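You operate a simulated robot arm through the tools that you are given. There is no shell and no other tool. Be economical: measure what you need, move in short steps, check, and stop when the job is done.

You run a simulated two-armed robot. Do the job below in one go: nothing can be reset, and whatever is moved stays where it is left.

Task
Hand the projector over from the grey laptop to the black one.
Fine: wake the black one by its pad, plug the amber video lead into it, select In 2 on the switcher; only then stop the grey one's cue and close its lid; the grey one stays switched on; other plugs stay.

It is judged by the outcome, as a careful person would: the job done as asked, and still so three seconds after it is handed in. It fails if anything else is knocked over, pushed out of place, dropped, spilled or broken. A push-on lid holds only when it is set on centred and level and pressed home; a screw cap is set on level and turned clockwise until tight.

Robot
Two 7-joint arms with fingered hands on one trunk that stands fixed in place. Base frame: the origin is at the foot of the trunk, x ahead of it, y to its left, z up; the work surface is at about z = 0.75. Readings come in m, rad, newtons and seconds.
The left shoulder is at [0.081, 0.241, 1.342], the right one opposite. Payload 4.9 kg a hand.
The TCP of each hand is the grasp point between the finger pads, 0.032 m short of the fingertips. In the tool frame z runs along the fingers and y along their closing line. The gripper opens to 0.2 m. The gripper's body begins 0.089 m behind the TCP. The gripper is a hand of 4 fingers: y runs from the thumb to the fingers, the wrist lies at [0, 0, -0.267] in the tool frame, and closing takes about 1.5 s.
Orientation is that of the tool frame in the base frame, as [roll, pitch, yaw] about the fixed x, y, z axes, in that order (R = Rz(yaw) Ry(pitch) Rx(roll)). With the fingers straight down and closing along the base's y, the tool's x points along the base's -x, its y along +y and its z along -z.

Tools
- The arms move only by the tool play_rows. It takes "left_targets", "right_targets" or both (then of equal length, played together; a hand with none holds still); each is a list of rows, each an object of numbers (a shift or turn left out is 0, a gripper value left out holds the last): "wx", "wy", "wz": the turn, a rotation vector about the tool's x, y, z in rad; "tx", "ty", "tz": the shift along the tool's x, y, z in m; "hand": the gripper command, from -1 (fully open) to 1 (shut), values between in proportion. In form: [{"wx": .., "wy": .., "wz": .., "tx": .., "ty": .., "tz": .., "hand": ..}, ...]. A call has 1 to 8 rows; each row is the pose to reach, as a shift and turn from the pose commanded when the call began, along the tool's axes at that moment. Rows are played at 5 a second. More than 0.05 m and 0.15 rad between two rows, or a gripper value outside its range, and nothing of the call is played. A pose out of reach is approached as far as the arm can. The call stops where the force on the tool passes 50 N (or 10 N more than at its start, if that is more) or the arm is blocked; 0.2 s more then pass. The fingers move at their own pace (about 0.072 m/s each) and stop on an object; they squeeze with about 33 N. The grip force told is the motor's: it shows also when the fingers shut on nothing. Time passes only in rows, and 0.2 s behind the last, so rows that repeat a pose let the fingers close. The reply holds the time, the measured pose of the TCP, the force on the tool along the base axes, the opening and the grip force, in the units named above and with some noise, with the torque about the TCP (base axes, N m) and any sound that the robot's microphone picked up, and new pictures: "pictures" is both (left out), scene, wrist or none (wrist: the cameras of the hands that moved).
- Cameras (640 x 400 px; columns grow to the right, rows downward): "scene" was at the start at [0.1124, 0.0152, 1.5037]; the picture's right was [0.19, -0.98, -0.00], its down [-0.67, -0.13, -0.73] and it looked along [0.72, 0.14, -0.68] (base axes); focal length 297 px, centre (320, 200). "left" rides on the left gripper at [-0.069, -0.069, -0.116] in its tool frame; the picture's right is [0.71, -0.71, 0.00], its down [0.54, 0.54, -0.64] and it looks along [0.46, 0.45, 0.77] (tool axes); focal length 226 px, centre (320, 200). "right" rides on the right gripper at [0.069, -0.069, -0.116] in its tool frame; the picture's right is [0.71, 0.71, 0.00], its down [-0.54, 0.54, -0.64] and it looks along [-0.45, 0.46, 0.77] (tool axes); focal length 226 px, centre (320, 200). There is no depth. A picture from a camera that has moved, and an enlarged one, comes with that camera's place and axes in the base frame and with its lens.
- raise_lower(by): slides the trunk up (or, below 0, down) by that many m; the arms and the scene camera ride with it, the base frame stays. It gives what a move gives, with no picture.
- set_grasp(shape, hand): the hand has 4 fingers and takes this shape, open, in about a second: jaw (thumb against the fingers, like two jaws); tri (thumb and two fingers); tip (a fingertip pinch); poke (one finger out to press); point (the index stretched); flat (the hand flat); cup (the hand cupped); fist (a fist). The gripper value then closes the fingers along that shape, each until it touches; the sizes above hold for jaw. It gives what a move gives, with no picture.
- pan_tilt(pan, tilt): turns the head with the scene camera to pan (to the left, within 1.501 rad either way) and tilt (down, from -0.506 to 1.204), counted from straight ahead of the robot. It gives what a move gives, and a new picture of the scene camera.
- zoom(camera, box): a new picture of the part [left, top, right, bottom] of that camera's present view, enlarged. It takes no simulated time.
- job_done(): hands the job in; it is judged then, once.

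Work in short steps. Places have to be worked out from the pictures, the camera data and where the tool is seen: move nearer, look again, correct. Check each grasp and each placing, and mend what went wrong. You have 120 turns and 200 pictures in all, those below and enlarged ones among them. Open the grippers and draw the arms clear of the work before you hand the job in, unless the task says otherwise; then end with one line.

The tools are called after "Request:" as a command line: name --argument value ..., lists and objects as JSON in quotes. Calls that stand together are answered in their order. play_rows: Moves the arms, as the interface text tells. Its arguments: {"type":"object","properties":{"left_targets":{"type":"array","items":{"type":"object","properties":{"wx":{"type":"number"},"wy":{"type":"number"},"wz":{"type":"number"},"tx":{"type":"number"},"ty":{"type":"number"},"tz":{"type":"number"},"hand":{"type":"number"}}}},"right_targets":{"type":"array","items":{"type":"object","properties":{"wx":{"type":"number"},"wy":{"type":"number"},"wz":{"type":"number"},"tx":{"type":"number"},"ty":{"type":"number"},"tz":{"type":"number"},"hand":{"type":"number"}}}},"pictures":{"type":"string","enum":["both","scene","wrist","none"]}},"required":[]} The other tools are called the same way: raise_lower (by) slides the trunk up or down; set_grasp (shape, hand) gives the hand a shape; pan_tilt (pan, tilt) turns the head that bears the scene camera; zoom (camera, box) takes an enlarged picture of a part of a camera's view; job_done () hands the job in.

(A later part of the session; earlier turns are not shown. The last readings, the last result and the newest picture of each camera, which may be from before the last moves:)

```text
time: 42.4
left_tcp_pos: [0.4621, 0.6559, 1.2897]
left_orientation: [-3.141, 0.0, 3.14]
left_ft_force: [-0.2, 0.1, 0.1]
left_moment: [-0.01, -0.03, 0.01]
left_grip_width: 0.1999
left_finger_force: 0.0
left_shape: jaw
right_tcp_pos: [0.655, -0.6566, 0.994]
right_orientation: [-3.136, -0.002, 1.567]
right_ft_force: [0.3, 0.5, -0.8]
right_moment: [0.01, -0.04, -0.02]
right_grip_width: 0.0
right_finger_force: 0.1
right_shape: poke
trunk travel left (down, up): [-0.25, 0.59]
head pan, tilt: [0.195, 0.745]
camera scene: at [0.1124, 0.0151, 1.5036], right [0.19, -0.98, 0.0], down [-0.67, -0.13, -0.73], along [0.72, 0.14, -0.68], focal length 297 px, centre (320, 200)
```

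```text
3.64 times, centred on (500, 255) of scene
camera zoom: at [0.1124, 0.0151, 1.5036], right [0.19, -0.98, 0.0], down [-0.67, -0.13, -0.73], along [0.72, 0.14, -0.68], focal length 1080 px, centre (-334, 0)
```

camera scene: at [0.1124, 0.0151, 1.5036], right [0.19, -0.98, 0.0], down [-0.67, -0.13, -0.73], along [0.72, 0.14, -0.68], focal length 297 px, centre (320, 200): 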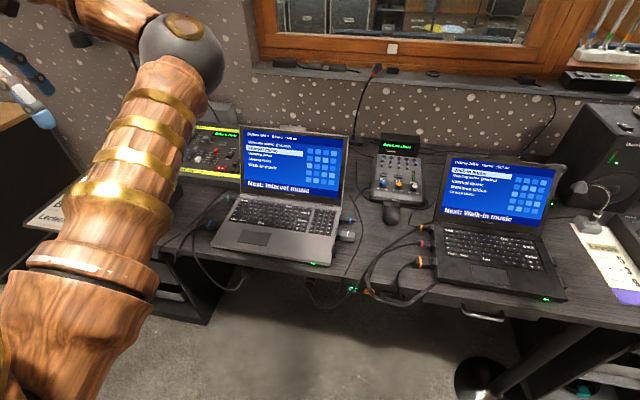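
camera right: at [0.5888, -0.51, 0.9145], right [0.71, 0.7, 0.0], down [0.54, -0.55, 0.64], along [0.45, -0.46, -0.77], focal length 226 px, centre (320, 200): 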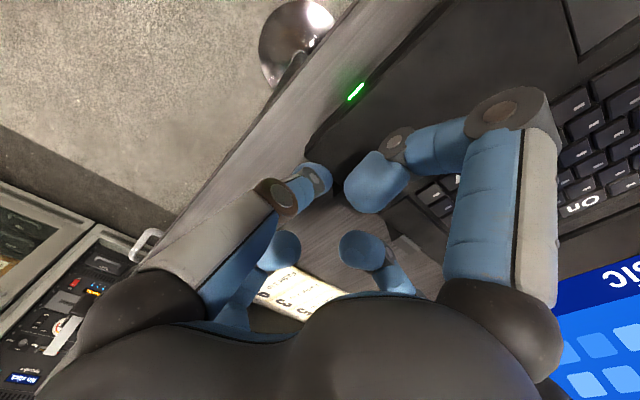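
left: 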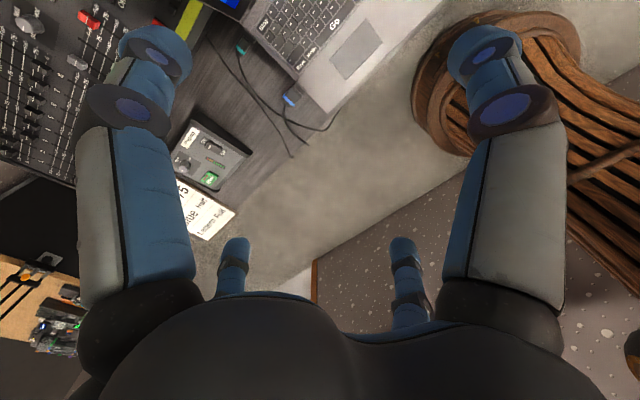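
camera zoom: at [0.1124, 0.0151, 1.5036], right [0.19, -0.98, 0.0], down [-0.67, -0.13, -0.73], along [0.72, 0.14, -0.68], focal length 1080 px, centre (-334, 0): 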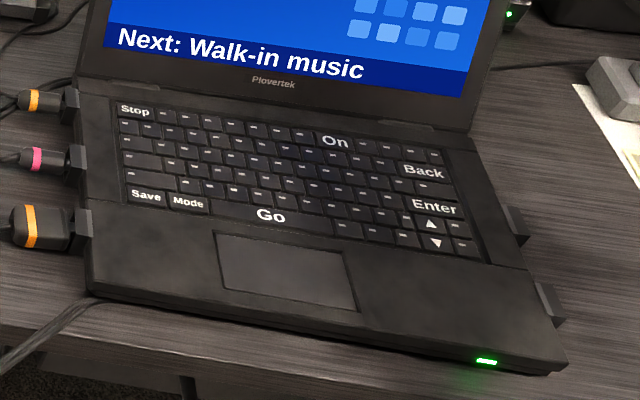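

The laptop is back within ~9 mm of its first place and square. Now the switcher buttons under the desk's front edge.

Request:
zoom --camera "scene" --box '[335, 265, 435, 320]'

Request:
zoom --camera "scene" --box '[360, 125, 440, 215]'

```text
6.40 times, centred on (385, 292) of scene
camera zoom: at [0.1124, 0.0151, 1.5036], right [0.19, -0.98, 0.0], down [-0.67, -0.13, -0.73], along [0.72, 0.14, -0.68], focal length 1900 px, centre (-96, -392)
```

zoom: 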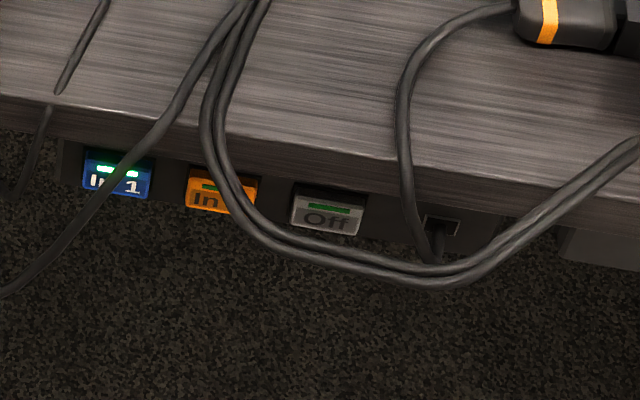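

```text
4.44 times, centred on (400, 170) of scene
camera zoom: at [0.1124, 0.0151, 1.5036], right [0.19, -0.98, 0.0], down [-0.67, -0.13, -0.73], along [0.72, 0.14, -0.68], focal length 1320 px, centre (-36, 333)
```

zoom: 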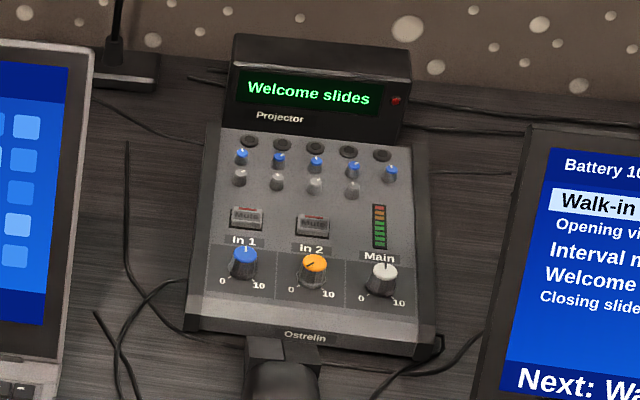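

The In 2 button is partly behind a hanging cable loop. I turn the right hand back and bring it in front of the desk so its camera can look at the buttons level.

Request:
play_rows --right_targets '[{"tx": 0.041, "ty": -0.024, "wz": -0.14}, {"tx": 0.082, "ty": -0.048, "wz": -0.28}, {"tx": 0.123, "ty": -0.072, "wz": -0.42}, {"tx": 0.164, "ty": -0.096, "wz": -0.56}, {"tx": 0.205, "ty": -0.12, "wz": -0.7}, {"tx": 0.246, "ty": -0.144, "wz": -0.84}, {"tx": 0.287, "ty": -0.168, "wz": -0.98}, {"tx": 0.328, "ty": -0.192, "wz": -1.12}]' --pictures "none"

Request:
play_rows --right_targets '[{"wz": -0.15}, {"wz": -0.3}, {"wz": -0.45}]' --pictures "none"

Request:
play_rows --right_targets '[{"wy": -0.14}, {"wy": -0.28}, {"wy": -0.42}, {"wy": -0.56}, {"wy": -0.7}, {"wy": -0.84}, {"wy": -0.98}]'

```text
time: 44.2
left_tcp_pos: [0.4606, 0.6557, 1.2882]
left_orientation: [3.141, 0.0, 3.139]
left_ft_force: [0.2, -0.3, -0.6]
left_moment: [0.0, 0.02, 0.02]
left_grip_width: 0.1998
left_finger_force: 0.1
left_shape: jaw
right_tcp_pos: [0.4654, -0.3305, 0.9952]
right_orientation: [-3.139, -0.006, 2.689]
right_ft_force: [0.6, -0.2, 0.0]
right_moment: [-0.03, 0.0, 0.01]
right_grip_width: 0.0
right_finger_force: 0.1
right_shape: poke
trunk travel left (down, up): [-0.25, 0.59]
head pan, tilt: [0.195, 0.745]
```

```text
time: 45.0
left_tcp_pos: [0.4609, 0.6545, 1.2895]
left_orientation: [-3.141, 0.001, 3.142]
left_ft_force: [-0.3, 0.6, 0.5]
left_moment: [-0.03, -0.04, 0.0]
left_grip_width: 0.1999
left_finger_force: 0.0
left_shape: jaw
right_tcp_pos: [0.4672, -0.3312, 0.9951]
right_orientation: [3.141, -0.006, 3.139]
right_ft_force: [1.0, 0.8, 0.7]
right_moment: [0.01, -0.01, 0.02]
right_grip_width: 0.0
right_finger_force: 0.1
right_shape: poke
trunk travel left (down, up): [-0.25, 0.59]
head pan, tilt: [0.195, 0.745]
```

```text
time: 46.6
left_tcp_pos: [0.4599, 0.6552, 1.2893]
left_orientation: [-3.141, 0.001, 3.141]
left_ft_force: [0.0, -0.4, -0.6]
left_moment: [0.06, -0.04, 0.01]
left_grip_width: 0.1998
left_finger_force: 0.1
left_shape: jaw
right_tcp_pos: [0.553, -0.4046, 0.9519]
right_orientation: [3.125, 0.979, 3.122]
right_ft_force: [-0.7, -4.8, 1.5]
right_moment: [0.24, 0.01, 0.37]
right_grip_width: 0.0
right_finger_force: 0.2
right_shape: poke
right hand out of reach, approached as far as the arm can: row 3, 4, 5, 6, 7
trunk travel left (down, up): [-0.25, 0.59]
head pan, tilt: [0.195, 0.745]
camera scene: at [0.1106, 0.0148, 1.5041], right [0.19, -0.98, 0.0], down [-0.67, -0.13, -0.74], along [0.72, 0.14, -0.68], focal length 297 px, centre (320, 200)
camera right: at [0.4169, -0.4727, 0.9596], right [-0.39, 0.71, -0.58], down [-0.23, 0.54, 0.81], along [0.89, 0.45, -0.05], focal length 226 px, centre (320, 200)
```

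scene: 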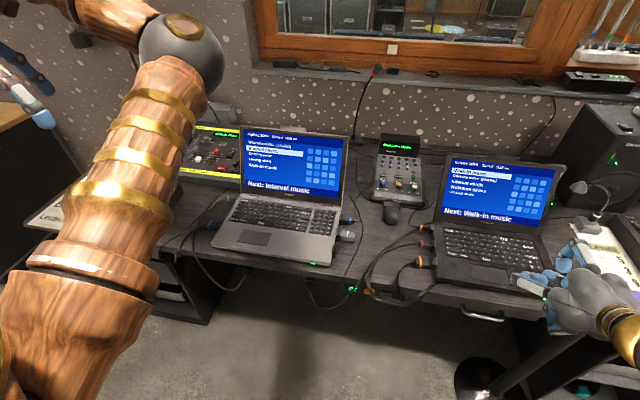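
right: 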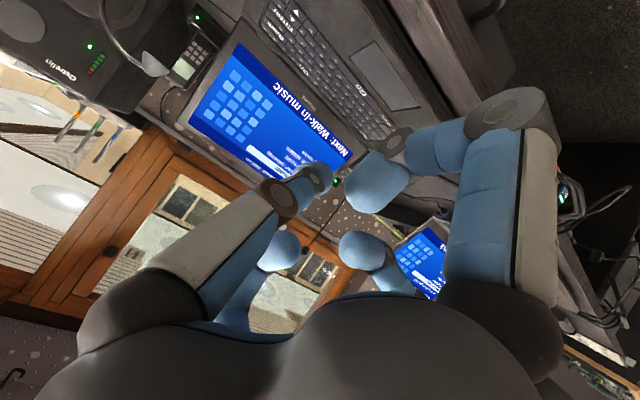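

Too close to the shoulder at that height; lower down it should reach. I move to a view pose about (0.50,-0.10,0.74).

Request:
play_rows --right_targets '[{"tx": 0.024, "ty": 0.029, "tz": 0.021}, {"tx": 0.048, "ty": 0.058, "tz": 0.042}, {"tx": 0.073, "ty": 0.087, "tz": 0.063}, {"tx": 0.097, "ty": 0.116, "tz": 0.085}, {"tx": 0.121, "ty": 0.145, "tz": 0.106}, {"tx": 0.146, "ty": 0.174, "tz": 0.127}, {"tx": 0.17, "ty": 0.203, "tz": 0.148}, {"tx": 0.194, "ty": 0.231, "tz": 0.169}]'

```text
time: 48.1
left_tcp_pos: [0.4598, 0.6554, 1.2878]
left_orientation: [-3.139, -0.001, 3.139]
left_ft_force: [-0.1, -0.7, -0.8]
left_moment: [0.0, 0.04, 0.05]
left_grip_width: 0.2002
left_finger_force: 0.0
left_shape: jaw
right_tcp_pos: [0.5856, -0.2294, 0.7727]
right_orientation: [3.141, 1.002, 3.135]
right_ft_force: [-5.3, -1.2, 12.1]
right_moment: [-0.07, -0.29, -0.04]
right_grip_width: 0.0
right_finger_force: 0.0
right_shape: poke
trunk travel left (down, up): [-0.25, 0.59]
head pan, tilt: [0.195, 0.745]
stopped in row 7 (right hand): the force on the tool passed its limit at 77 N (the readings are from after the stop); the commanded pose is now the measured one
camera scene: at [0.1108, 0.0159, 1.5038], right [0.19, -0.98, 0.0], down [-0.67, -0.13, -0.73], along [0.72, 0.14, -0.68], focal length 297 px, centre (320, 200)
camera right: at [0.4496, -0.2975, 0.7784], right [-0.37, 0.71, -0.6], down [-0.24, 0.54, 0.8], along [0.89, 0.45, -0.03], focal length 226 px, centre (320, 200)
```

scene: 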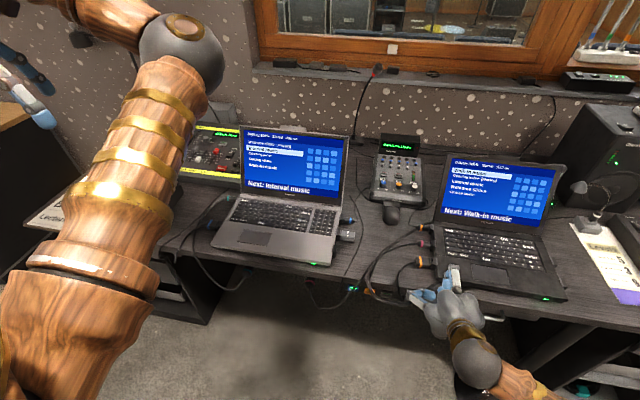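
right: 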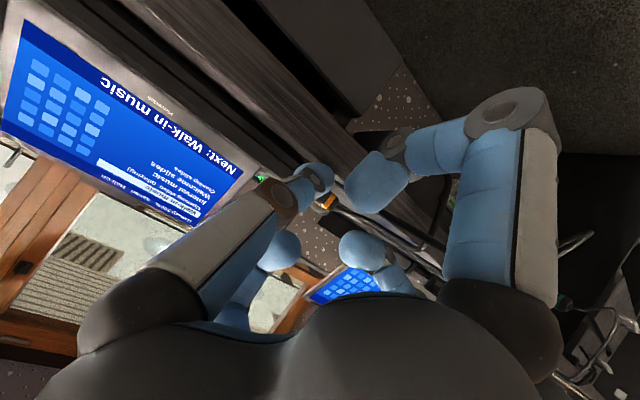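

The fingertip touched the desk's edge because the arm could not fold enough. Raising the trunk lifts the hand clear and gives the arm more room below.

Request:
raise_lower --by 0.2

Request:
zoom --camera "scene" --box '[320, 200, 600, 400]'

```text
time: 50.3
left_tcp_pos: [0.4612, 0.6551, 1.4885]
left_orientation: [-3.141, 0.0, 3.139]
left_ft_force: [-0.2, -0.9, 0.9]
left_moment: [0.0, -0.02, -0.05]
left_grip_width: 0.2
left_finger_force: 0.1
left_shape: jaw
right_tcp_pos: [0.5858, -0.2288, 0.9706]
right_orientation: [-3.14, 0.996, 3.135]
right_ft_force: [0.4, -0.1, 0.8]
right_moment: [0.0, 0.0, 0.0]
right_grip_width: 0.0003
right_finger_force: 0.1
right_shape: poke
trunk travel left (down, up): [-0.45, 0.39]
head pan, tilt: [0.195, 0.745]
```

```text
2.00 times, centred on (460, 300) of scene
camera zoom: at [0.1124, 0.0153, 1.7036], right [0.19, -0.98, 0.0], down [-0.67, -0.13, -0.73], along [0.72, 0.14, -0.68], focal length 594 px, centre (40, 0)
```

zoom: 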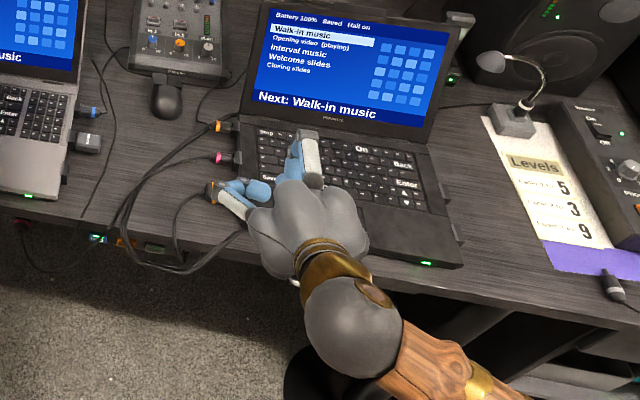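

Nothing was displaced. I now back away from the desk and then go down in front of it.

Request:
play_rows --right_targets '[{"tx": 0.026, "ty": 0.02, "tz": -0.016}, {"tx": 0.051, "ty": 0.04, "tz": -0.032}, {"tx": 0.076, "ty": 0.07, "tz": -0.049}, {"tx": 0.102, "ty": 0.1, "tz": -0.065}]' --pictures "none"

Request:
play_rows --right_targets '[{"tx": 0.037, "ty": 0.012, "tz": 0.025}, {"tx": 0.074, "ty": 0.025, "tz": 0.051}, {"tx": 0.111, "ty": 0.037, "tz": 0.076}, {"tx": 0.148, "ty": 0.05, "tz": 0.102}]'

```text
time: 51.3
left_tcp_pos: [0.4622, 0.6559, 1.4879]
left_orientation: [-3.14, -0.002, 3.14]
left_ft_force: [0.0, 0.8, 0.1]
left_moment: [-0.06, 0.01, -0.03]
left_grip_width: 0.1999
left_finger_force: 0.0
left_shape: jaw
right_tcp_pos: [0.4761, -0.1274, 0.9204]
right_orientation: [-3.135, 0.996, 3.136]
right_ft_force: [0.4, -0.3, -0.2]
right_moment: [0.02, 0.0, 0.04]
right_grip_width: 0.0
right_finger_force: 0.1
right_shape: poke
trunk travel left (down, up): [-0.45, 0.39]
head pan, tilt: [0.195, 0.745]
```

```text
time: 52.3
left_tcp_pos: [0.4613, 0.6569, 1.488]
left_orientation: [3.141, -0.003, 3.14]
left_ft_force: [0.7, 0.2, 0.2]
left_moment: [-0.02, 0.0, 0.01]
left_grip_width: 0.1999
left_finger_force: 0.1
left_shape: jaw
right_tcp_pos: [0.4914, -0.0791, 0.7609]
right_orientation: [-3.139, 0.995, 3.133]
right_ft_force: [-0.5, 0.3, -0.4]
right_moment: [-0.02, -0.01, -0.02]
right_grip_width: 0.0
right_finger_force: 0.0
right_shape: poke
right hand out of reach, approached as far as the arm can: row 1, 2, 3, 4
trunk travel left (down, up): [-0.45, 0.39]
head pan, tilt: [0.195, 0.745]
camera scene: at [0.1127, 0.016, 1.7038], right [0.19, -0.98, 0.0], down [-0.67, -0.13, -0.73], along [0.72, 0.14, -0.68], focal length 297 px, centre (320, 200)
camera right: at [0.3559, -0.1462, 0.7685], right [-0.38, 0.71, -0.6], down [-0.24, 0.55, 0.8], along [0.89, 0.45, -0.03], focal length 226 px, centre (320, 200)
```

scene: 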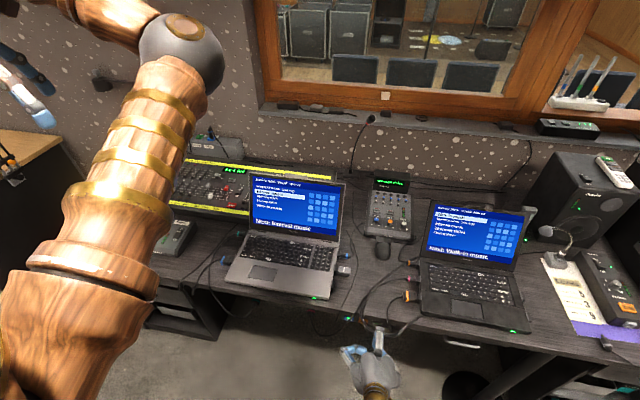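
right: 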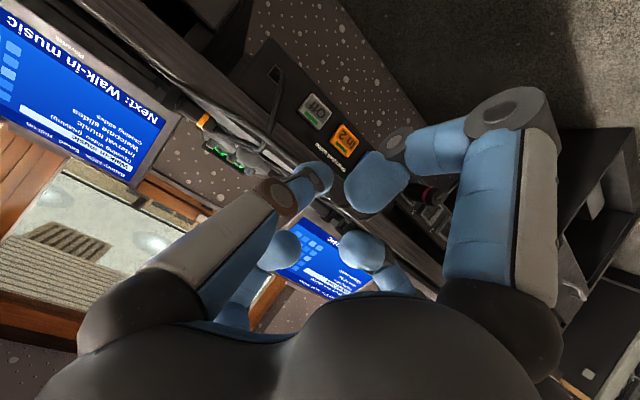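

The wrist camera now shows In 2 clearly; triangulated with the scene view it is at about (0.6135,-0.041,0.682), facing me. I move to a pre-press pose, flattening the finger a bit.

Request:
play_rows --right_targets '[{"tx": -0.006, "ty": 0.014, "tz": 0.02, "wy": -0.05}, {"tx": -0.012, "ty": 0.028, "tz": 0.043, "wy": -0.1}, {"tx": -0.018, "ty": 0.0405, "tz": 0.062, "wy": -0.15}]'

Request:
zoom --camera "right" --box '[220, 60, 420, 220]'

Request:
zoom --camera "scene" --box '[320, 260, 440, 360]'

```text
time: 53.1
left_tcp_pos: [0.4621, 0.6549, 1.4874]
left_orientation: [3.141, 0.001, 3.14]
left_ft_force: [0.0, 0.3, -0.2]
left_moment: [0.04, -0.01, -0.05]
left_grip_width: 0.1997
left_finger_force: 0.0
left_shape: jaw
right_tcp_pos: [0.5523, -0.0376, 0.741]
right_orientation: [-3.137, 1.148, 3.137]
right_ft_force: [-0.9, -0.3, -0.2]
right_moment: [-0.01, 0.0, 0.0]
right_grip_width: 0.0
right_finger_force: 0.1
right_shape: poke
trunk travel left (down, up): [-0.45, 0.39]
head pan, tilt: [0.195, 0.745]
camera scene: at [0.1123, 0.0156, 1.7037], right [0.19, -0.98, 0.0], down [-0.67, -0.13, -0.73], along [0.72, 0.14, -0.68], focal length 297 px, centre (320, 200)
camera right: at [0.4176, -0.1055, 0.7268], right [-0.28, 0.71, -0.65], down [-0.36, 0.55, 0.76], along [0.89, 0.45, 0.1], focal length 226 px, centre (320, 200)
```

scene: 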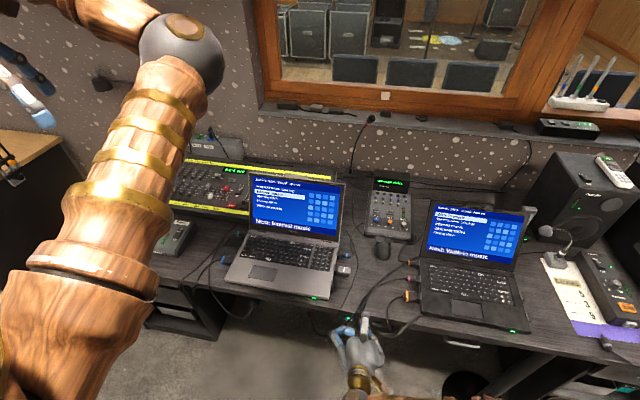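
right: 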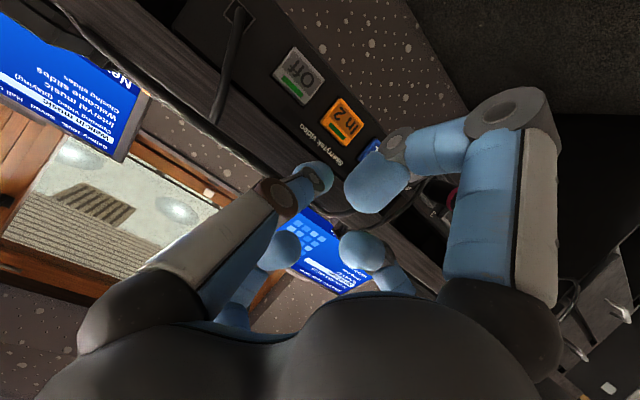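

```text
2.50 times, centred on (320, 140) of right
camera zoom: at [0.4176, -0.1055, 0.7268], right [-0.28, 0.71, -0.65], down [-0.36, 0.55, 0.76], along [0.89, 0.45, 0.1], focal length 565 px, centre (320, 350)
```

zoom: 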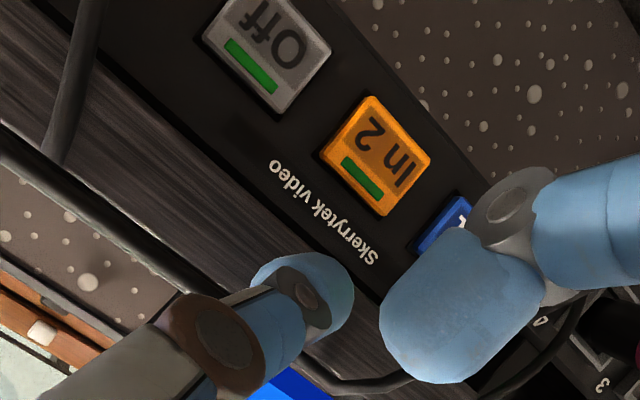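

```text
4.00 times, centred on (380, 310) of scene
camera zoom: at [0.1123, 0.0156, 1.7037], right [0.19, -0.98, 0.0], down [-0.67, -0.13, -0.73], along [0.72, 0.14, -0.68], focal length 1188 px, centre (80, -240)
```

zoom: 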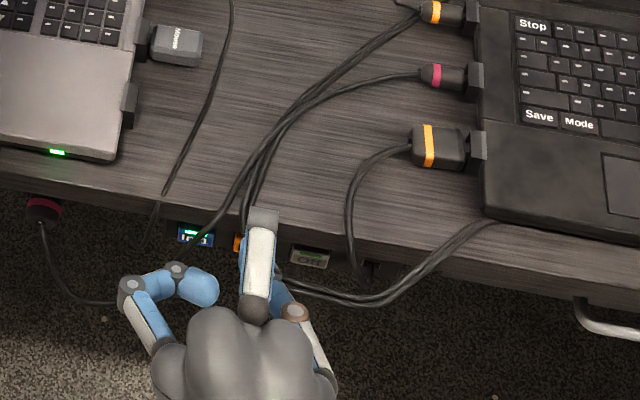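

In 2 is confirmed at (0.6135,-0.0385,0.682). The upper curled finger would meet the desk edge at this tilt, so I level the finger to horizontal first.

Request:
play_rows --right_targets '[{"tx": 0.014, "tz": -0.01, "wy": -0.13}, {"tx": 0.034, "tz": 0.0, "wy": -0.27}, {"tx": 0.055, "ty": -0.001, "tz": 0.014, "wy": -0.41}]'

Request:
zoom --camera "right" --box '[220, 60, 420, 220]'

Request:
zoom --camera "scene" --box '[320, 260, 440, 360]'

```text
time: 53.9
left_tcp_pos: [0.4616, 0.6563, 1.489]
left_orientation: [-3.139, -0.001, 3.138]
left_ft_force: [0.5, 0.2, -0.5]
left_moment: [0.0, 0.04, 0.0]
left_grip_width: 0.1998
left_finger_force: 0.0
left_shape: jaw
right_tcp_pos: [0.545, -0.038, 0.6835]
right_orientation: [-3.038, 1.558, -3.05]
right_ft_force: [-0.6, -0.6, -0.7]
right_moment: [0.0, -0.01, 0.02]
right_grip_width: 0.0
right_finger_force: 0.1
right_shape: poke
trunk travel left (down, up): [-0.45, 0.39]
head pan, tilt: [0.195, 0.745]
camera scene: at [0.1124, 0.017, 1.7038], right [0.19, -0.98, 0.0], down [-0.67, -0.13, -0.73], along [0.72, 0.14, -0.68], focal length 297 px, centre (320, 200)
camera right: at [0.4267, -0.1063, 0.6184], right [0.0, 0.71, -0.71], down [-0.63, 0.55, 0.55], along [0.78, 0.45, 0.44], focal length 226 px, centre (320, 200)
```

scene: 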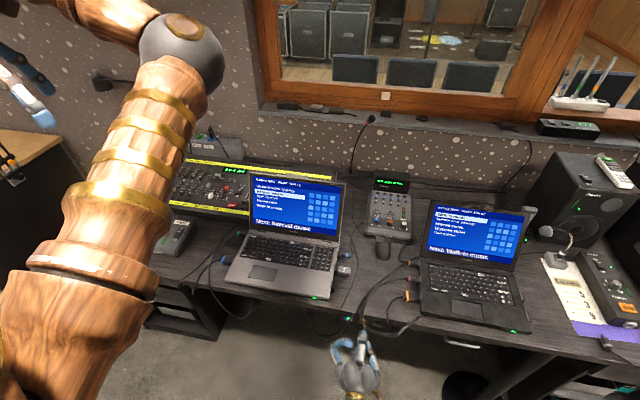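
right: 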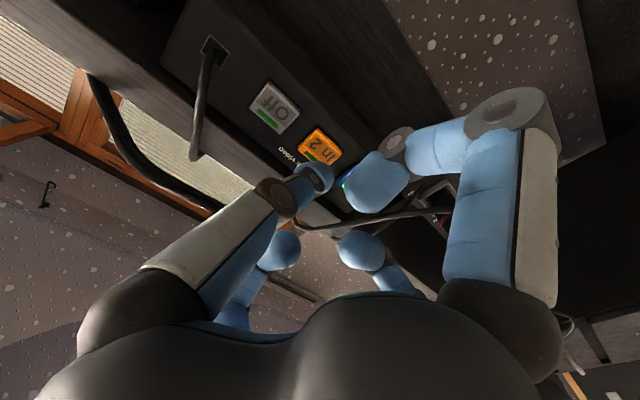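

```text
2.50 times, centred on (320, 140) of right
camera zoom: at [0.4267, -0.1063, 0.6184], right [0.0, 0.71, -0.71], down [-0.63, 0.55, 0.55], along [0.78, 0.45, 0.44], focal length 565 px, centre (320, 350)
```

zoom: 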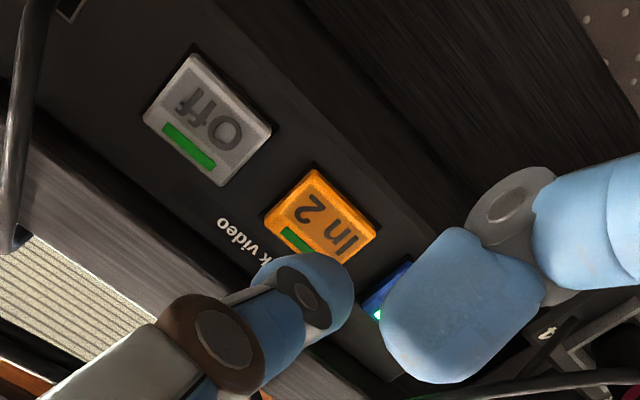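

```text
4.00 times, centred on (380, 310) of scene
camera zoom: at [0.1124, 0.017, 1.7038], right [0.19, -0.98, 0.0], down [-0.67, -0.13, -0.73], along [0.72, 0.14, -0.68], focal length 1188 px, centre (80, -240)
```

zoom: 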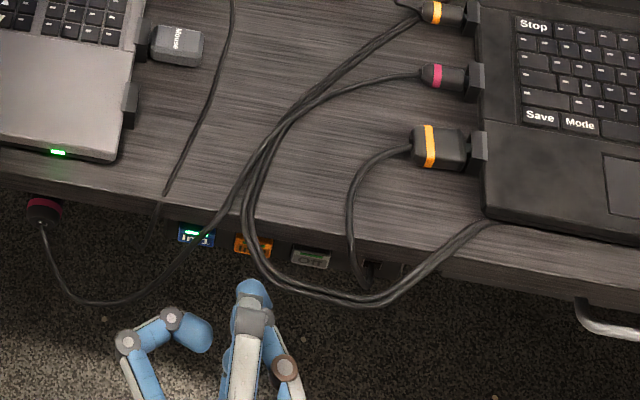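

Aligned within a few mm. I advance the finger and press In 2.

Request:
play_rows --right_targets '[{"tx": 0.002, "ty": -0.003, "tz": 0.015}, {"tx": 0.002, "ty": -0.003, "tz": 0.027}, {"tx": 0.002, "ty": -0.003, "tz": 0.033}, {"tx": 0.002, "ty": -0.003, "tz": 0.037}, {"tx": 0.002, "ty": -0.003, "tz": 0.041}, {"tx": 0.002, "ty": -0.003, "tz": 0.045}]'

Request:
zoom --camera "scene" --box '[320, 160, 440, 350]'

```text
time: 55.3
left_tcp_pos: [0.4572, 0.6568, 1.4899]
left_orientation: [-3.141, 0.001, -3.139]
left_ft_force: [-0.4, 0.2, -0.2]
left_moment: [0.03, 0.03, -0.01]
left_grip_width: 0.1997
left_finger_force: 0.1
left_shape: jaw
right_tcp_pos: [0.582, -0.0386, 0.6792]
right_orientation: [3.082, 1.554, 3.075]
right_ft_force: [-36.9, -10.1, 8.2]
right_moment: [0.05, -0.44, -0.35]
right_grip_width: 0.0
right_finger_force: 0.0
right_shape: poke
trunk travel left (down, up): [-0.45, 0.39]
head pan, tilt: [0.195, 0.745]
heard: click
stopped in row 6 (right hand): the force on the tool passed its limit at 58 N (the readings are from after the stop); the commanded pose is now the measured one
camera scene: at [0.1084, 0.0145, 1.704], right [0.19, -0.98, 0.0], down [-0.66, -0.13, -0.74], along [0.72, 0.14, -0.68], focal length 297 px, centre (320, 200)
camera right: at [0.4637, -0.1067, 0.6135], right [-0.01, 0.71, -0.71], down [-0.63, 0.55, 0.55], along [0.78, 0.45, 0.44], focal length 226 px, centre (320, 200)
```

scene: 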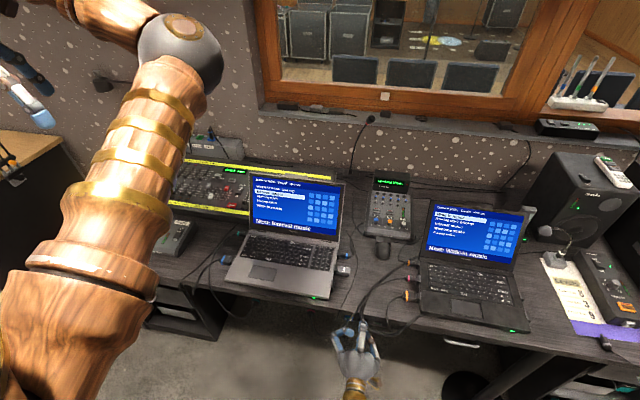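
right: 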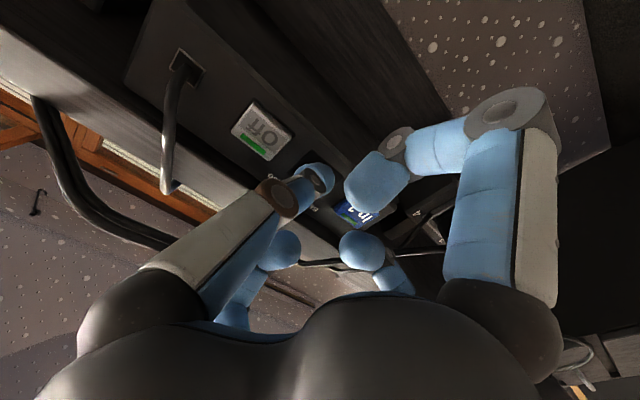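

```text
2.11 times, centred on (380, 255) of scene
camera zoom: at [0.1084, 0.0145, 1.704], right [0.19, -0.98, 0.0], down [-0.66, -0.13, -0.74], along [0.72, 0.14, -0.68], focal length 625 px, centre (194, 84)
```

zoom: 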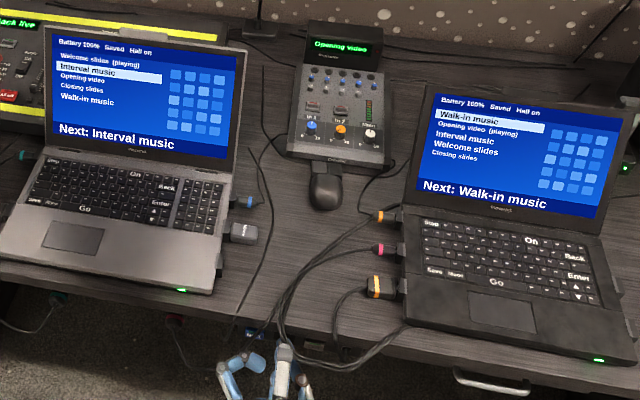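

The projector display now reads "Opening video" (from the black laptop). I withdraw the finger and look at the button lights.

Request:
play_rows --right_targets '[{"tz": -0.03}, {"tz": -0.06}, {"tz": -0.08, "tx": -0.03, "wy": 0.12}, {"tz": -0.08, "tx": -0.075, "wy": 0.26}, {"tz": -0.08, "tx": -0.12, "wy": 0.4}, {"tz": -0.08, "tx": -0.165, "ty": -0.01, "wy": 0.5}, {"tz": -0.08, "tx": -0.2, "ty": -0.04, "wy": 0.5}, {"tz": -0.08, "tx": -0.23, "ty": -0.08, "wy": 0.5}]'

Request:
zoom --camera "scene" --box '[320, 260, 440, 360]'

```text
time: 57.1
left_tcp_pos: [0.4592, 0.6548, 1.4886]
left_orientation: [3.141, 0.001, 3.141]
left_ft_force: [0.2, -0.4, 0.3]
left_moment: [0.06, 0.01, -0.02]
left_grip_width: 0.1997
left_finger_force: 0.0
left_shape: jaw
right_tcp_pos: [0.5091, -0.1178, 0.908]
right_orientation: [3.139, 1.053, 3.131]
right_ft_force: [-0.4, -0.5, -0.5]
right_moment: [0.0, 0.0, -0.01]
right_grip_width: 0.0002
right_finger_force: 0.1
right_shape: poke
trunk travel left (down, up): [-0.45, 0.39]
head pan, tilt: [0.195, 0.745]
camera scene: at [0.1113, 0.0135, 1.7037], right [0.19, -0.98, 0.0], down [-0.67, -0.13, -0.73], along [0.72, 0.14, -0.68], focal length 297 px, centre (320, 200)
camera right: at [0.373, -0.1877, 0.9081], right [-0.35, 0.71, -0.61], down [-0.29, 0.54, 0.79], along [0.89, 0.45, 0.02], focal length 226 px, centre (320, 200)
```

scene: 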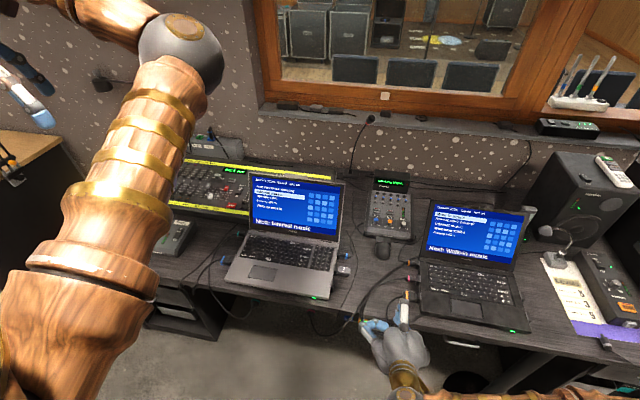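
right: 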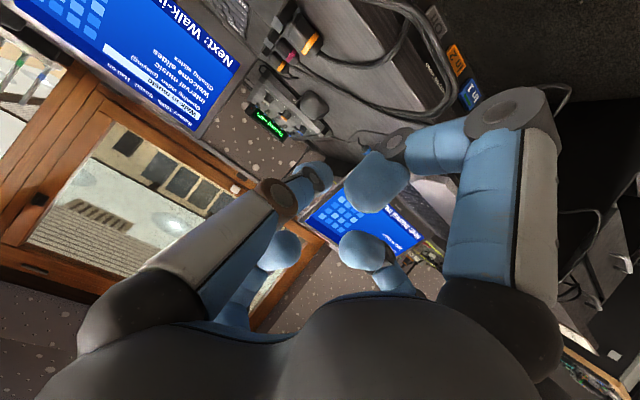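

```text
4.00 times, centred on (380, 310) of scene
camera zoom: at [0.1113, 0.0135, 1.7037], right [0.19, -0.98, 0.0], down [-0.67, -0.13, -0.73], along [0.72, 0.14, -0.68], focal length 1188 px, centre (80, -240)
```

zoom: 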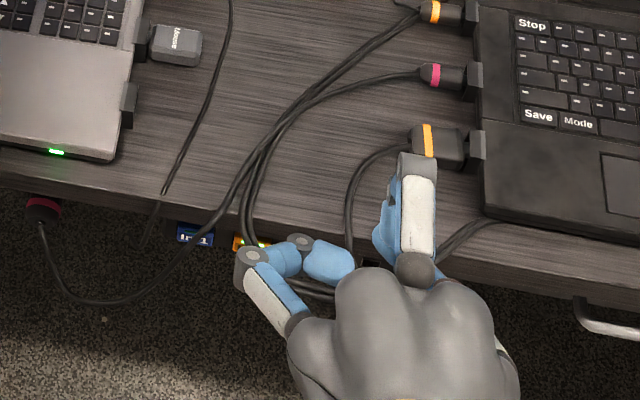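

In 2 is lit and In 1 dark. Next the grey laptop: I park the right hand off to the right, pointing down, then lower the trunk again and shape the left hand to poke.

Request:
play_rows --right_targets '[{"tx": -0.009, "ty": -0.031, "tz": -0.0095, "wy": 0.13}, {"tx": -0.018, "ty": -0.062, "tz": -0.019, "wy": 0.26}, {"tx": -0.027, "ty": -0.093, "tz": -0.0285, "wy": 0.39}, {"tx": -0.036, "ty": -0.124, "tz": -0.038, "wy": 0.52}, {"tx": -0.045, "ty": -0.155, "tz": -0.0475, "wy": 0.65}, {"tx": -0.054, "ty": -0.186, "tz": -0.057, "wy": 0.78}, {"tx": -0.063, "ty": -0.217, "tz": -0.0665, "wy": 0.91}, {"tx": -0.072, "ty": -0.25, "tz": -0.076, "wy": 1.04}]' --pictures "none"

Request:
set_grasp --hand "left" --shape "poke"

Request:
raise_lower --by -0.2

Request:
play_rows --left_targets '[{"tx": -0.04}, {"tx": -0.08, "tz": 0.02}, {"tx": -0.12, "tz": 0.04}, {"tx": -0.16, "tz": 0.06}, {"tx": -0.2, "tz": 0.08}, {"tx": -0.22, "ty": -0.03, "tz": 0.11}, {"tx": -0.24, "ty": -0.06, "tz": 0.14}]'

```text
time: 58.9
left_tcp_pos: [0.4612, 0.6547, 1.4889]
left_orientation: [3.141, -0.001, -3.14]
left_ft_force: [0.8, 0.6, 0.3]
left_moment: [0.04, -0.03, -0.01]
left_grip_width: 0.1998
left_finger_force: 0.0
left_shape: jaw
right_tcp_pos: [0.4762, -0.3698, 1.0094]
right_orientation: [3.139, 0.012, 3.131]
right_ft_force: [-0.2, 0.0, 0.2]
right_moment: [0.0, 0.02, 0.0]
right_grip_width: 0.0002
right_finger_force: 0.1
right_shape: poke
trunk travel left (down, up): [-0.45, 0.39]
head pan, tilt: [0.195, 0.745]
```

```text
time: 59.8
left_tcp_pos: [0.4601, 0.6562, 1.4885]
left_orientation: [3.14, -0.001, 3.141]
left_ft_force: [0.0, 1.3, 0.4]
left_moment: [-0.04, -0.01, 0.0]
left_grip_width: 0.0001
left_finger_force: 0.0
left_shape: poke
right_tcp_pos: [0.4763, -0.368, 1.0111]
right_orientation: [-3.14, 0.013, 3.133]
right_ft_force: [-0.6, -0.3, -0.2]
right_moment: [0.0, -0.02, -0.04]
right_grip_width: 0.0001
right_finger_force: 0.1
right_shape: poke
trunk travel left (down, up): [-0.45, 0.39]
head pan, tilt: [0.195, 0.745]
```

```text
time: 61.9
left_tcp_pos: [0.4596, 0.6555, 1.2879]
left_orientation: [3.141, 0.0, -3.141]
left_ft_force: [-0.8, 0.5, 0.3]
left_moment: [0.01, -0.02, -0.01]
left_grip_width: 0.0001
left_finger_force: 0.0
left_shape: poke
right_tcp_pos: [0.477, -0.3678, 0.8103]
right_orientation: [-3.141, 0.013, 3.132]
right_ft_force: [-0.5, 0.5, -0.1]
right_moment: [0.03, 0.0, -0.01]
right_grip_width: 0.0
right_finger_force: 0.1
right_shape: poke
trunk travel left (down, up): [-0.25, 0.59]
head pan, tilt: [0.195, 0.745]
```

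```text
time: 63.5
left_tcp_pos: [0.7029, 0.5966, 1.1477]
left_orientation: [3.141, -0.002, 3.141]
left_ft_force: [-0.3, -0.2, 0.1]
left_moment: [0.02, 0.01, 0.02]
left_grip_width: 0.0
left_finger_force: 0.1
left_shape: poke
right_tcp_pos: [0.4771, -0.3697, 0.8096]
right_orientation: [-3.141, 0.013, 3.133]
right_ft_force: [0.5, 0.2, -0.8]
right_moment: [0.03, 0.02, 0.0]
right_grip_width: 0.0
right_finger_force: 0.0
right_shape: poke
trunk travel left (down, up): [-0.25, 0.59]
head pan, tilt: [0.195, 0.745]
camera scene: at [0.1137, 0.014, 1.5036], right [0.19, -0.98, 0.0], down [-0.67, -0.13, -0.73], along [0.72, 0.14, -0.68], focal length 297 px, centre (320, 200)
camera left: at [0.7717, 0.5283, 1.2654], right [-0.71, -0.71, 0.0], down [-0.54, 0.54, 0.64], along [-0.46, 0.45, -0.76], focal length 226 px, centre (320, 200)
```

scene: 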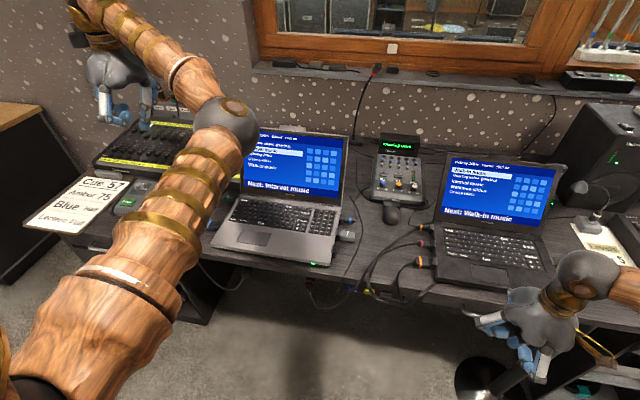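
left: 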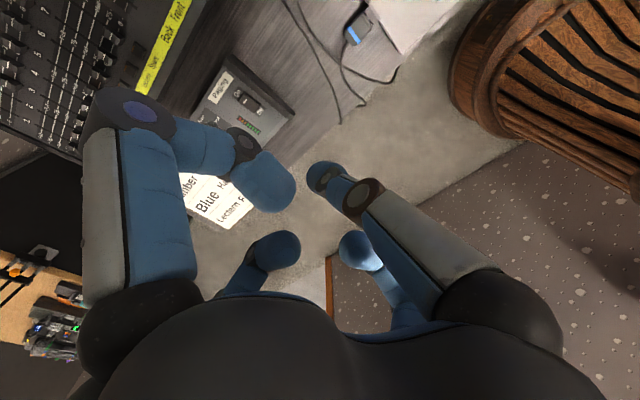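

Left poke is the mirror image. I turn the left hand 90° so its long curled finger points along −y, and bring it above the grey laptop's Stop key.

Request:
play_rows --left_targets '[{"tx": -0.008, "ty": -0.015, "tz": 0.005, "wz": 0.14}, {"tx": -0.016, "ty": -0.03, "tz": 0.01, "wz": 0.28}, {"tx": -0.024, "ty": -0.045, "tz": 0.015, "wz": 0.42}, {"tx": -0.032, "ty": -0.06, "tz": 0.02, "wz": 0.56}, {"tx": -0.04, "ty": -0.08, "tz": 0.03, "wz": 0.7}, {"tx": -0.048, "ty": -0.1, "tz": 0.04, "wz": 0.84}, {"tx": -0.056, "ty": -0.12, "tz": 0.05, "wz": 0.98}, {"tx": -0.064, "ty": -0.14, "tz": 0.06, "wz": 1.12}]' --pictures "none"

Request:
play_rows --left_targets '[{"wz": 0.15}, {"wz": 0.3}, {"wz": 0.45}]' --pictures "none"

Request:
play_rows --left_targets '[{"wx": -0.13, "tz": 0.02}, {"wx": -0.26, "tz": 0.04}, {"wx": -0.39, "tz": 0.06}, {"wx": -0.52, "tz": 0.08}]'

```text
time: 65.3
left_tcp_pos: [0.7649, 0.4569, 1.0861]
left_orientation: [-3.139, -0.001, 2.02]
left_ft_force: [0.1, 0.9, -0.4]
left_moment: [-0.01, -0.01, 0.01]
left_grip_width: 0.0
left_finger_force: 0.0
left_shape: poke
right_tcp_pos: [0.4773, -0.3688, 0.8096]
right_orientation: [-3.141, 0.012, 3.132]
right_ft_force: [0.3, 0.2, -0.5]
right_moment: [0.0, 0.02, 0.0]
right_grip_width: 0.0002
right_finger_force: 0.0
right_shape: poke
trunk travel left (down, up): [-0.25, 0.59]
head pan, tilt: [0.195, 0.745]
```

```text
time: 66.1
left_tcp_pos: [0.7642, 0.4553, 1.0872]
left_orientation: [3.141, 0.002, 1.571]
left_ft_force: [-0.5, 0.3, 0.0]
left_moment: [0.0, -0.01, -0.03]
left_grip_width: 0.0
left_finger_force: 0.0
left_shape: poke
right_tcp_pos: [0.477, -0.3674, 0.8098]
right_orientation: [3.141, 0.013, 3.134]
right_ft_force: [0.4, 0.2, -0.2]
right_moment: [-0.02, 0.01, -0.01]
right_grip_width: 0.0
right_finger_force: 0.1
right_shape: poke
trunk travel left (down, up): [-0.25, 0.59]
head pan, tilt: [0.195, 0.745]
```

```text
time: 67.1
left_tcp_pos: [0.7643, 0.4564, 1.0089]
left_orientation: [2.621, 0.001, 1.571]
left_ft_force: [-0.3, 0.6, -0.3]
left_moment: [0.03, 0.02, -0.02]
left_grip_width: 0.0001
left_finger_force: 0.1
left_shape: poke
right_tcp_pos: [0.4753, -0.3676, 0.8095]
right_orientation: [-3.141, 0.011, 3.131]
right_ft_force: [0.0, -0.9, -0.8]
right_moment: [0.03, -0.02, 0.01]
right_grip_width: 0.0
right_finger_force: 0.1
right_shape: poke
trunk travel left (down, up): [-0.25, 0.59]
head pan, tilt: [0.195, 0.745]
camera scene: at [0.1122, 0.0156, 1.5038], right [0.19, -0.98, 0.0], down [-0.67, -0.13, -0.73], along [0.72, 0.14, -0.68], focal length 297 px, centre (320, 200)
camera left: at [0.6459, 0.3873, 1.0757], right [-0.61, 0.71, -0.35], down [0.15, 0.54, 0.83], along [0.78, 0.46, -0.44], focal length 226 px, centre (320, 200)
```

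scene: 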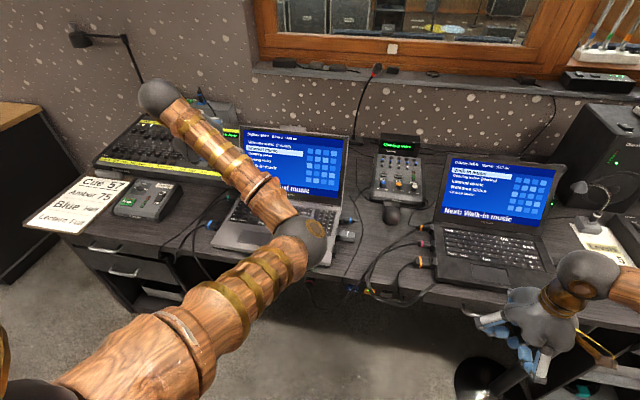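
left: 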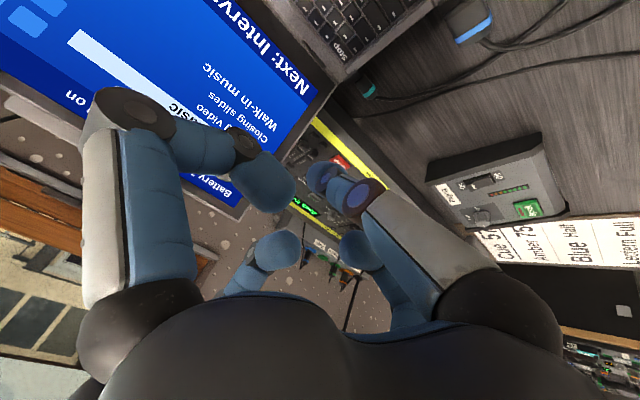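

Stop key measured again at (0.824,0.435). I lower to ~4 cm above it.

Request:
play_rows --left_targets '[{"tx": -0.007, "ty": -0.015, "tz": 0.04}, {"tx": -0.014, "ty": -0.028, "tz": 0.08}, {"tx": -0.02, "ty": -0.04, "tz": 0.12}, {"tx": -0.02, "ty": -0.045, "tz": 0.1586}]'

Request:
zoom --camera "left" --box '[220, 60, 420, 240]'

```text
time: 68.1
left_tcp_pos: [0.8033, 0.4358, 0.8474]
left_orientation: [2.625, 0.002, 1.574]
left_ft_force: [0.8, 1.2, 0.2]
left_moment: [-0.02, -0.01, -0.03]
left_grip_width: 0.0
left_finger_force: 0.0
left_shape: poke
right_tcp_pos: [0.476, -0.3678, 0.8099]
right_orientation: [-3.141, 0.012, 3.133]
right_ft_force: [-0.6, -0.5, 0.0]
right_moment: [-0.05, 0.0, 0.0]
right_grip_width: 0.0
right_finger_force: 0.1
right_shape: poke
trunk travel left (down, up): [-0.25, 0.59]
head pan, tilt: [0.195, 0.745]
camera scene: at [0.1131, 0.0165, 1.5037], right [0.19, -0.98, 0.0], down [-0.67, -0.13, -0.73], along [0.72, 0.14, -0.68], focal length 297 px, centre (320, 200)
camera left: at [0.6861, 0.3679, 0.9151], right [-0.61, 0.71, -0.35], down [0.15, 0.54, 0.83], along [0.77, 0.45, -0.44], focal length 226 px, centre (320, 200)
```

scene: 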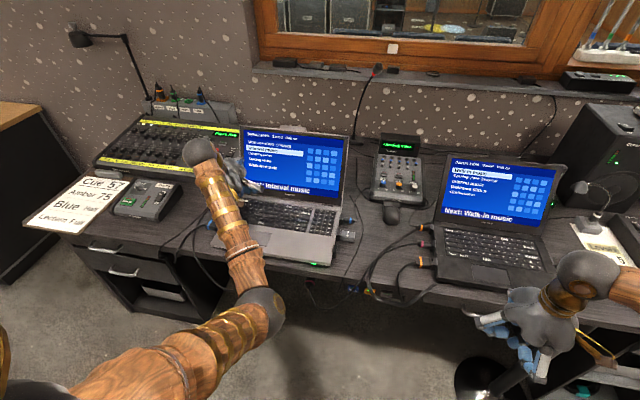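
left: 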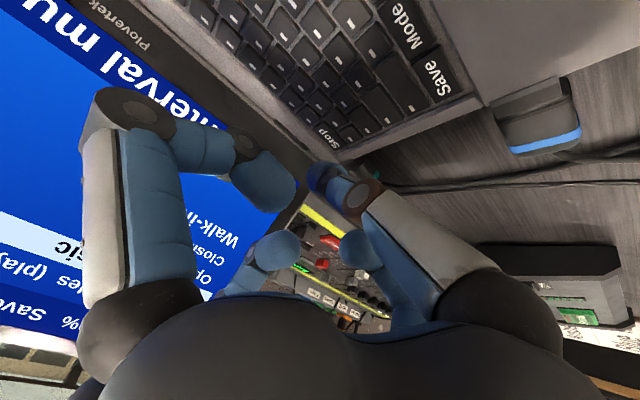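

```text
2.22 times, centred on (320, 150) of left
camera zoom: at [0.6861, 0.3679, 0.9151], right [-0.61, 0.71, -0.35], down [0.15, 0.54, 0.83], along [0.77, 0.45, -0.44], focal length 502 px, centre (320, 311)
```

zoom: 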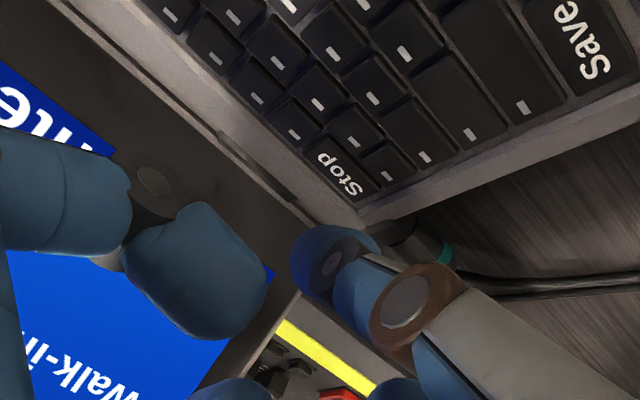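

Key is at (0.8287,0.436). I press straight down on it with small steps.

Request:
play_rows --left_targets '[{"ty": 0.003, "tz": 0.018}, {"ty": -0.0054, "tz": 0.0349}, {"ty": -0.0069, "tz": 0.0375}, {"ty": -0.0084, "tz": 0.0401}, {"ty": -0.0099, "tz": 0.0427}, {"ty": -0.0114, "tz": 0.0453}]' --pictures "scene"

Request:
zoom --camera "left" --box '[220, 60, 420, 240]'

Request:
zoom --camera "scene" --box '[200, 120, 360, 220]'

```text
time: 69.5
left_tcp_pos: [0.816, 0.4358, 0.8045]
left_orientation: [2.621, -0.001, 1.572]
left_ft_force: [-0.7, 0.0, 3.2]
left_moment: [-0.04, -0.03, 0.0]
left_grip_width: 0.0
left_finger_force: 0.1
left_shape: poke
right_tcp_pos: [0.4748, -0.3687, 0.8103]
right_orientation: [3.141, 0.011, 3.135]
right_ft_force: [-0.1, 0.3, 0.2]
right_moment: [-0.01, -0.03, -0.01]
right_grip_width: 0.0
right_finger_force: 0.0
right_shape: poke
trunk travel left (down, up): [-0.25, 0.59]
head pan, tilt: [0.195, 0.745]
heard: click
camera scene: at [0.1117, 0.0151, 1.5038], right [0.19, -0.98, 0.0], down [-0.67, -0.13, -0.73], along [0.72, 0.14, -0.68], focal length 297 px, centre (320, 200)
```

scene: 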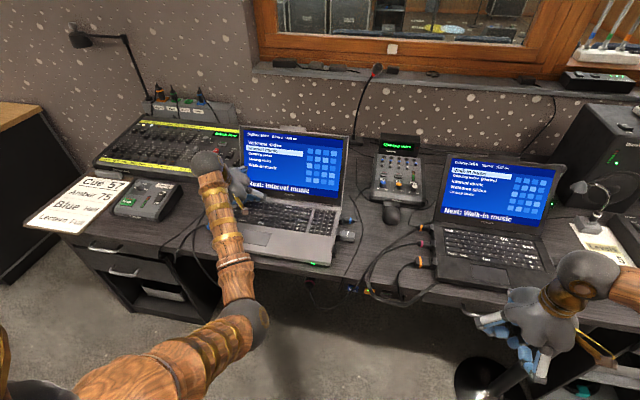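

```text
2.22 times, centred on (320, 150) of left
camera zoom: at [0.6984, 0.3672, 0.8711], right [-0.61, 0.71, -0.35], down [0.15, 0.54, 0.83], along [0.77, 0.46, -0.44], focal length 502 px, centre (320, 311)
```

zoom: 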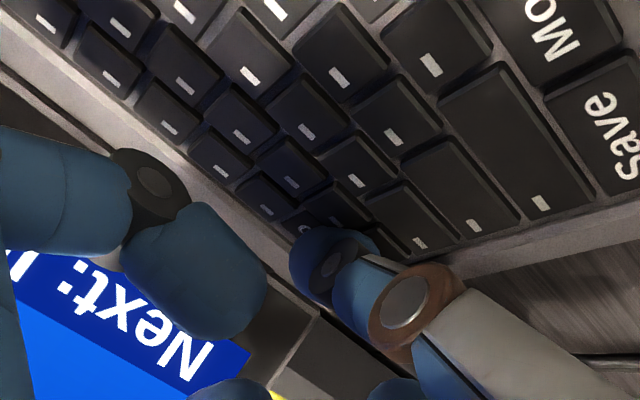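

```text
4.00 times, centred on (280, 170) of scene
camera zoom: at [0.1117, 0.0151, 1.5038], right [0.19, -0.98, 0.0], down [-0.67, -0.13, -0.73], along [0.72, 0.14, -0.68], focal length 1188 px, centre (480, 320)
```

zoom: 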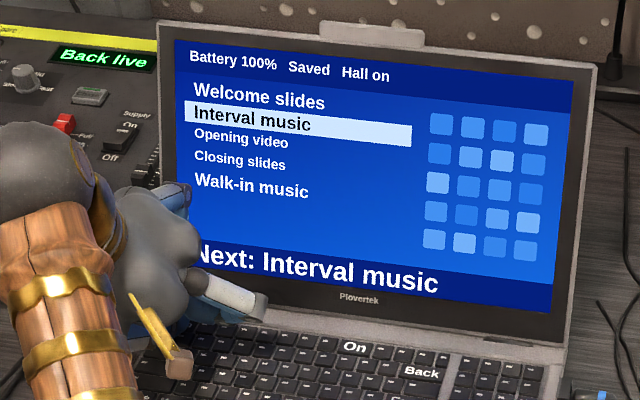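

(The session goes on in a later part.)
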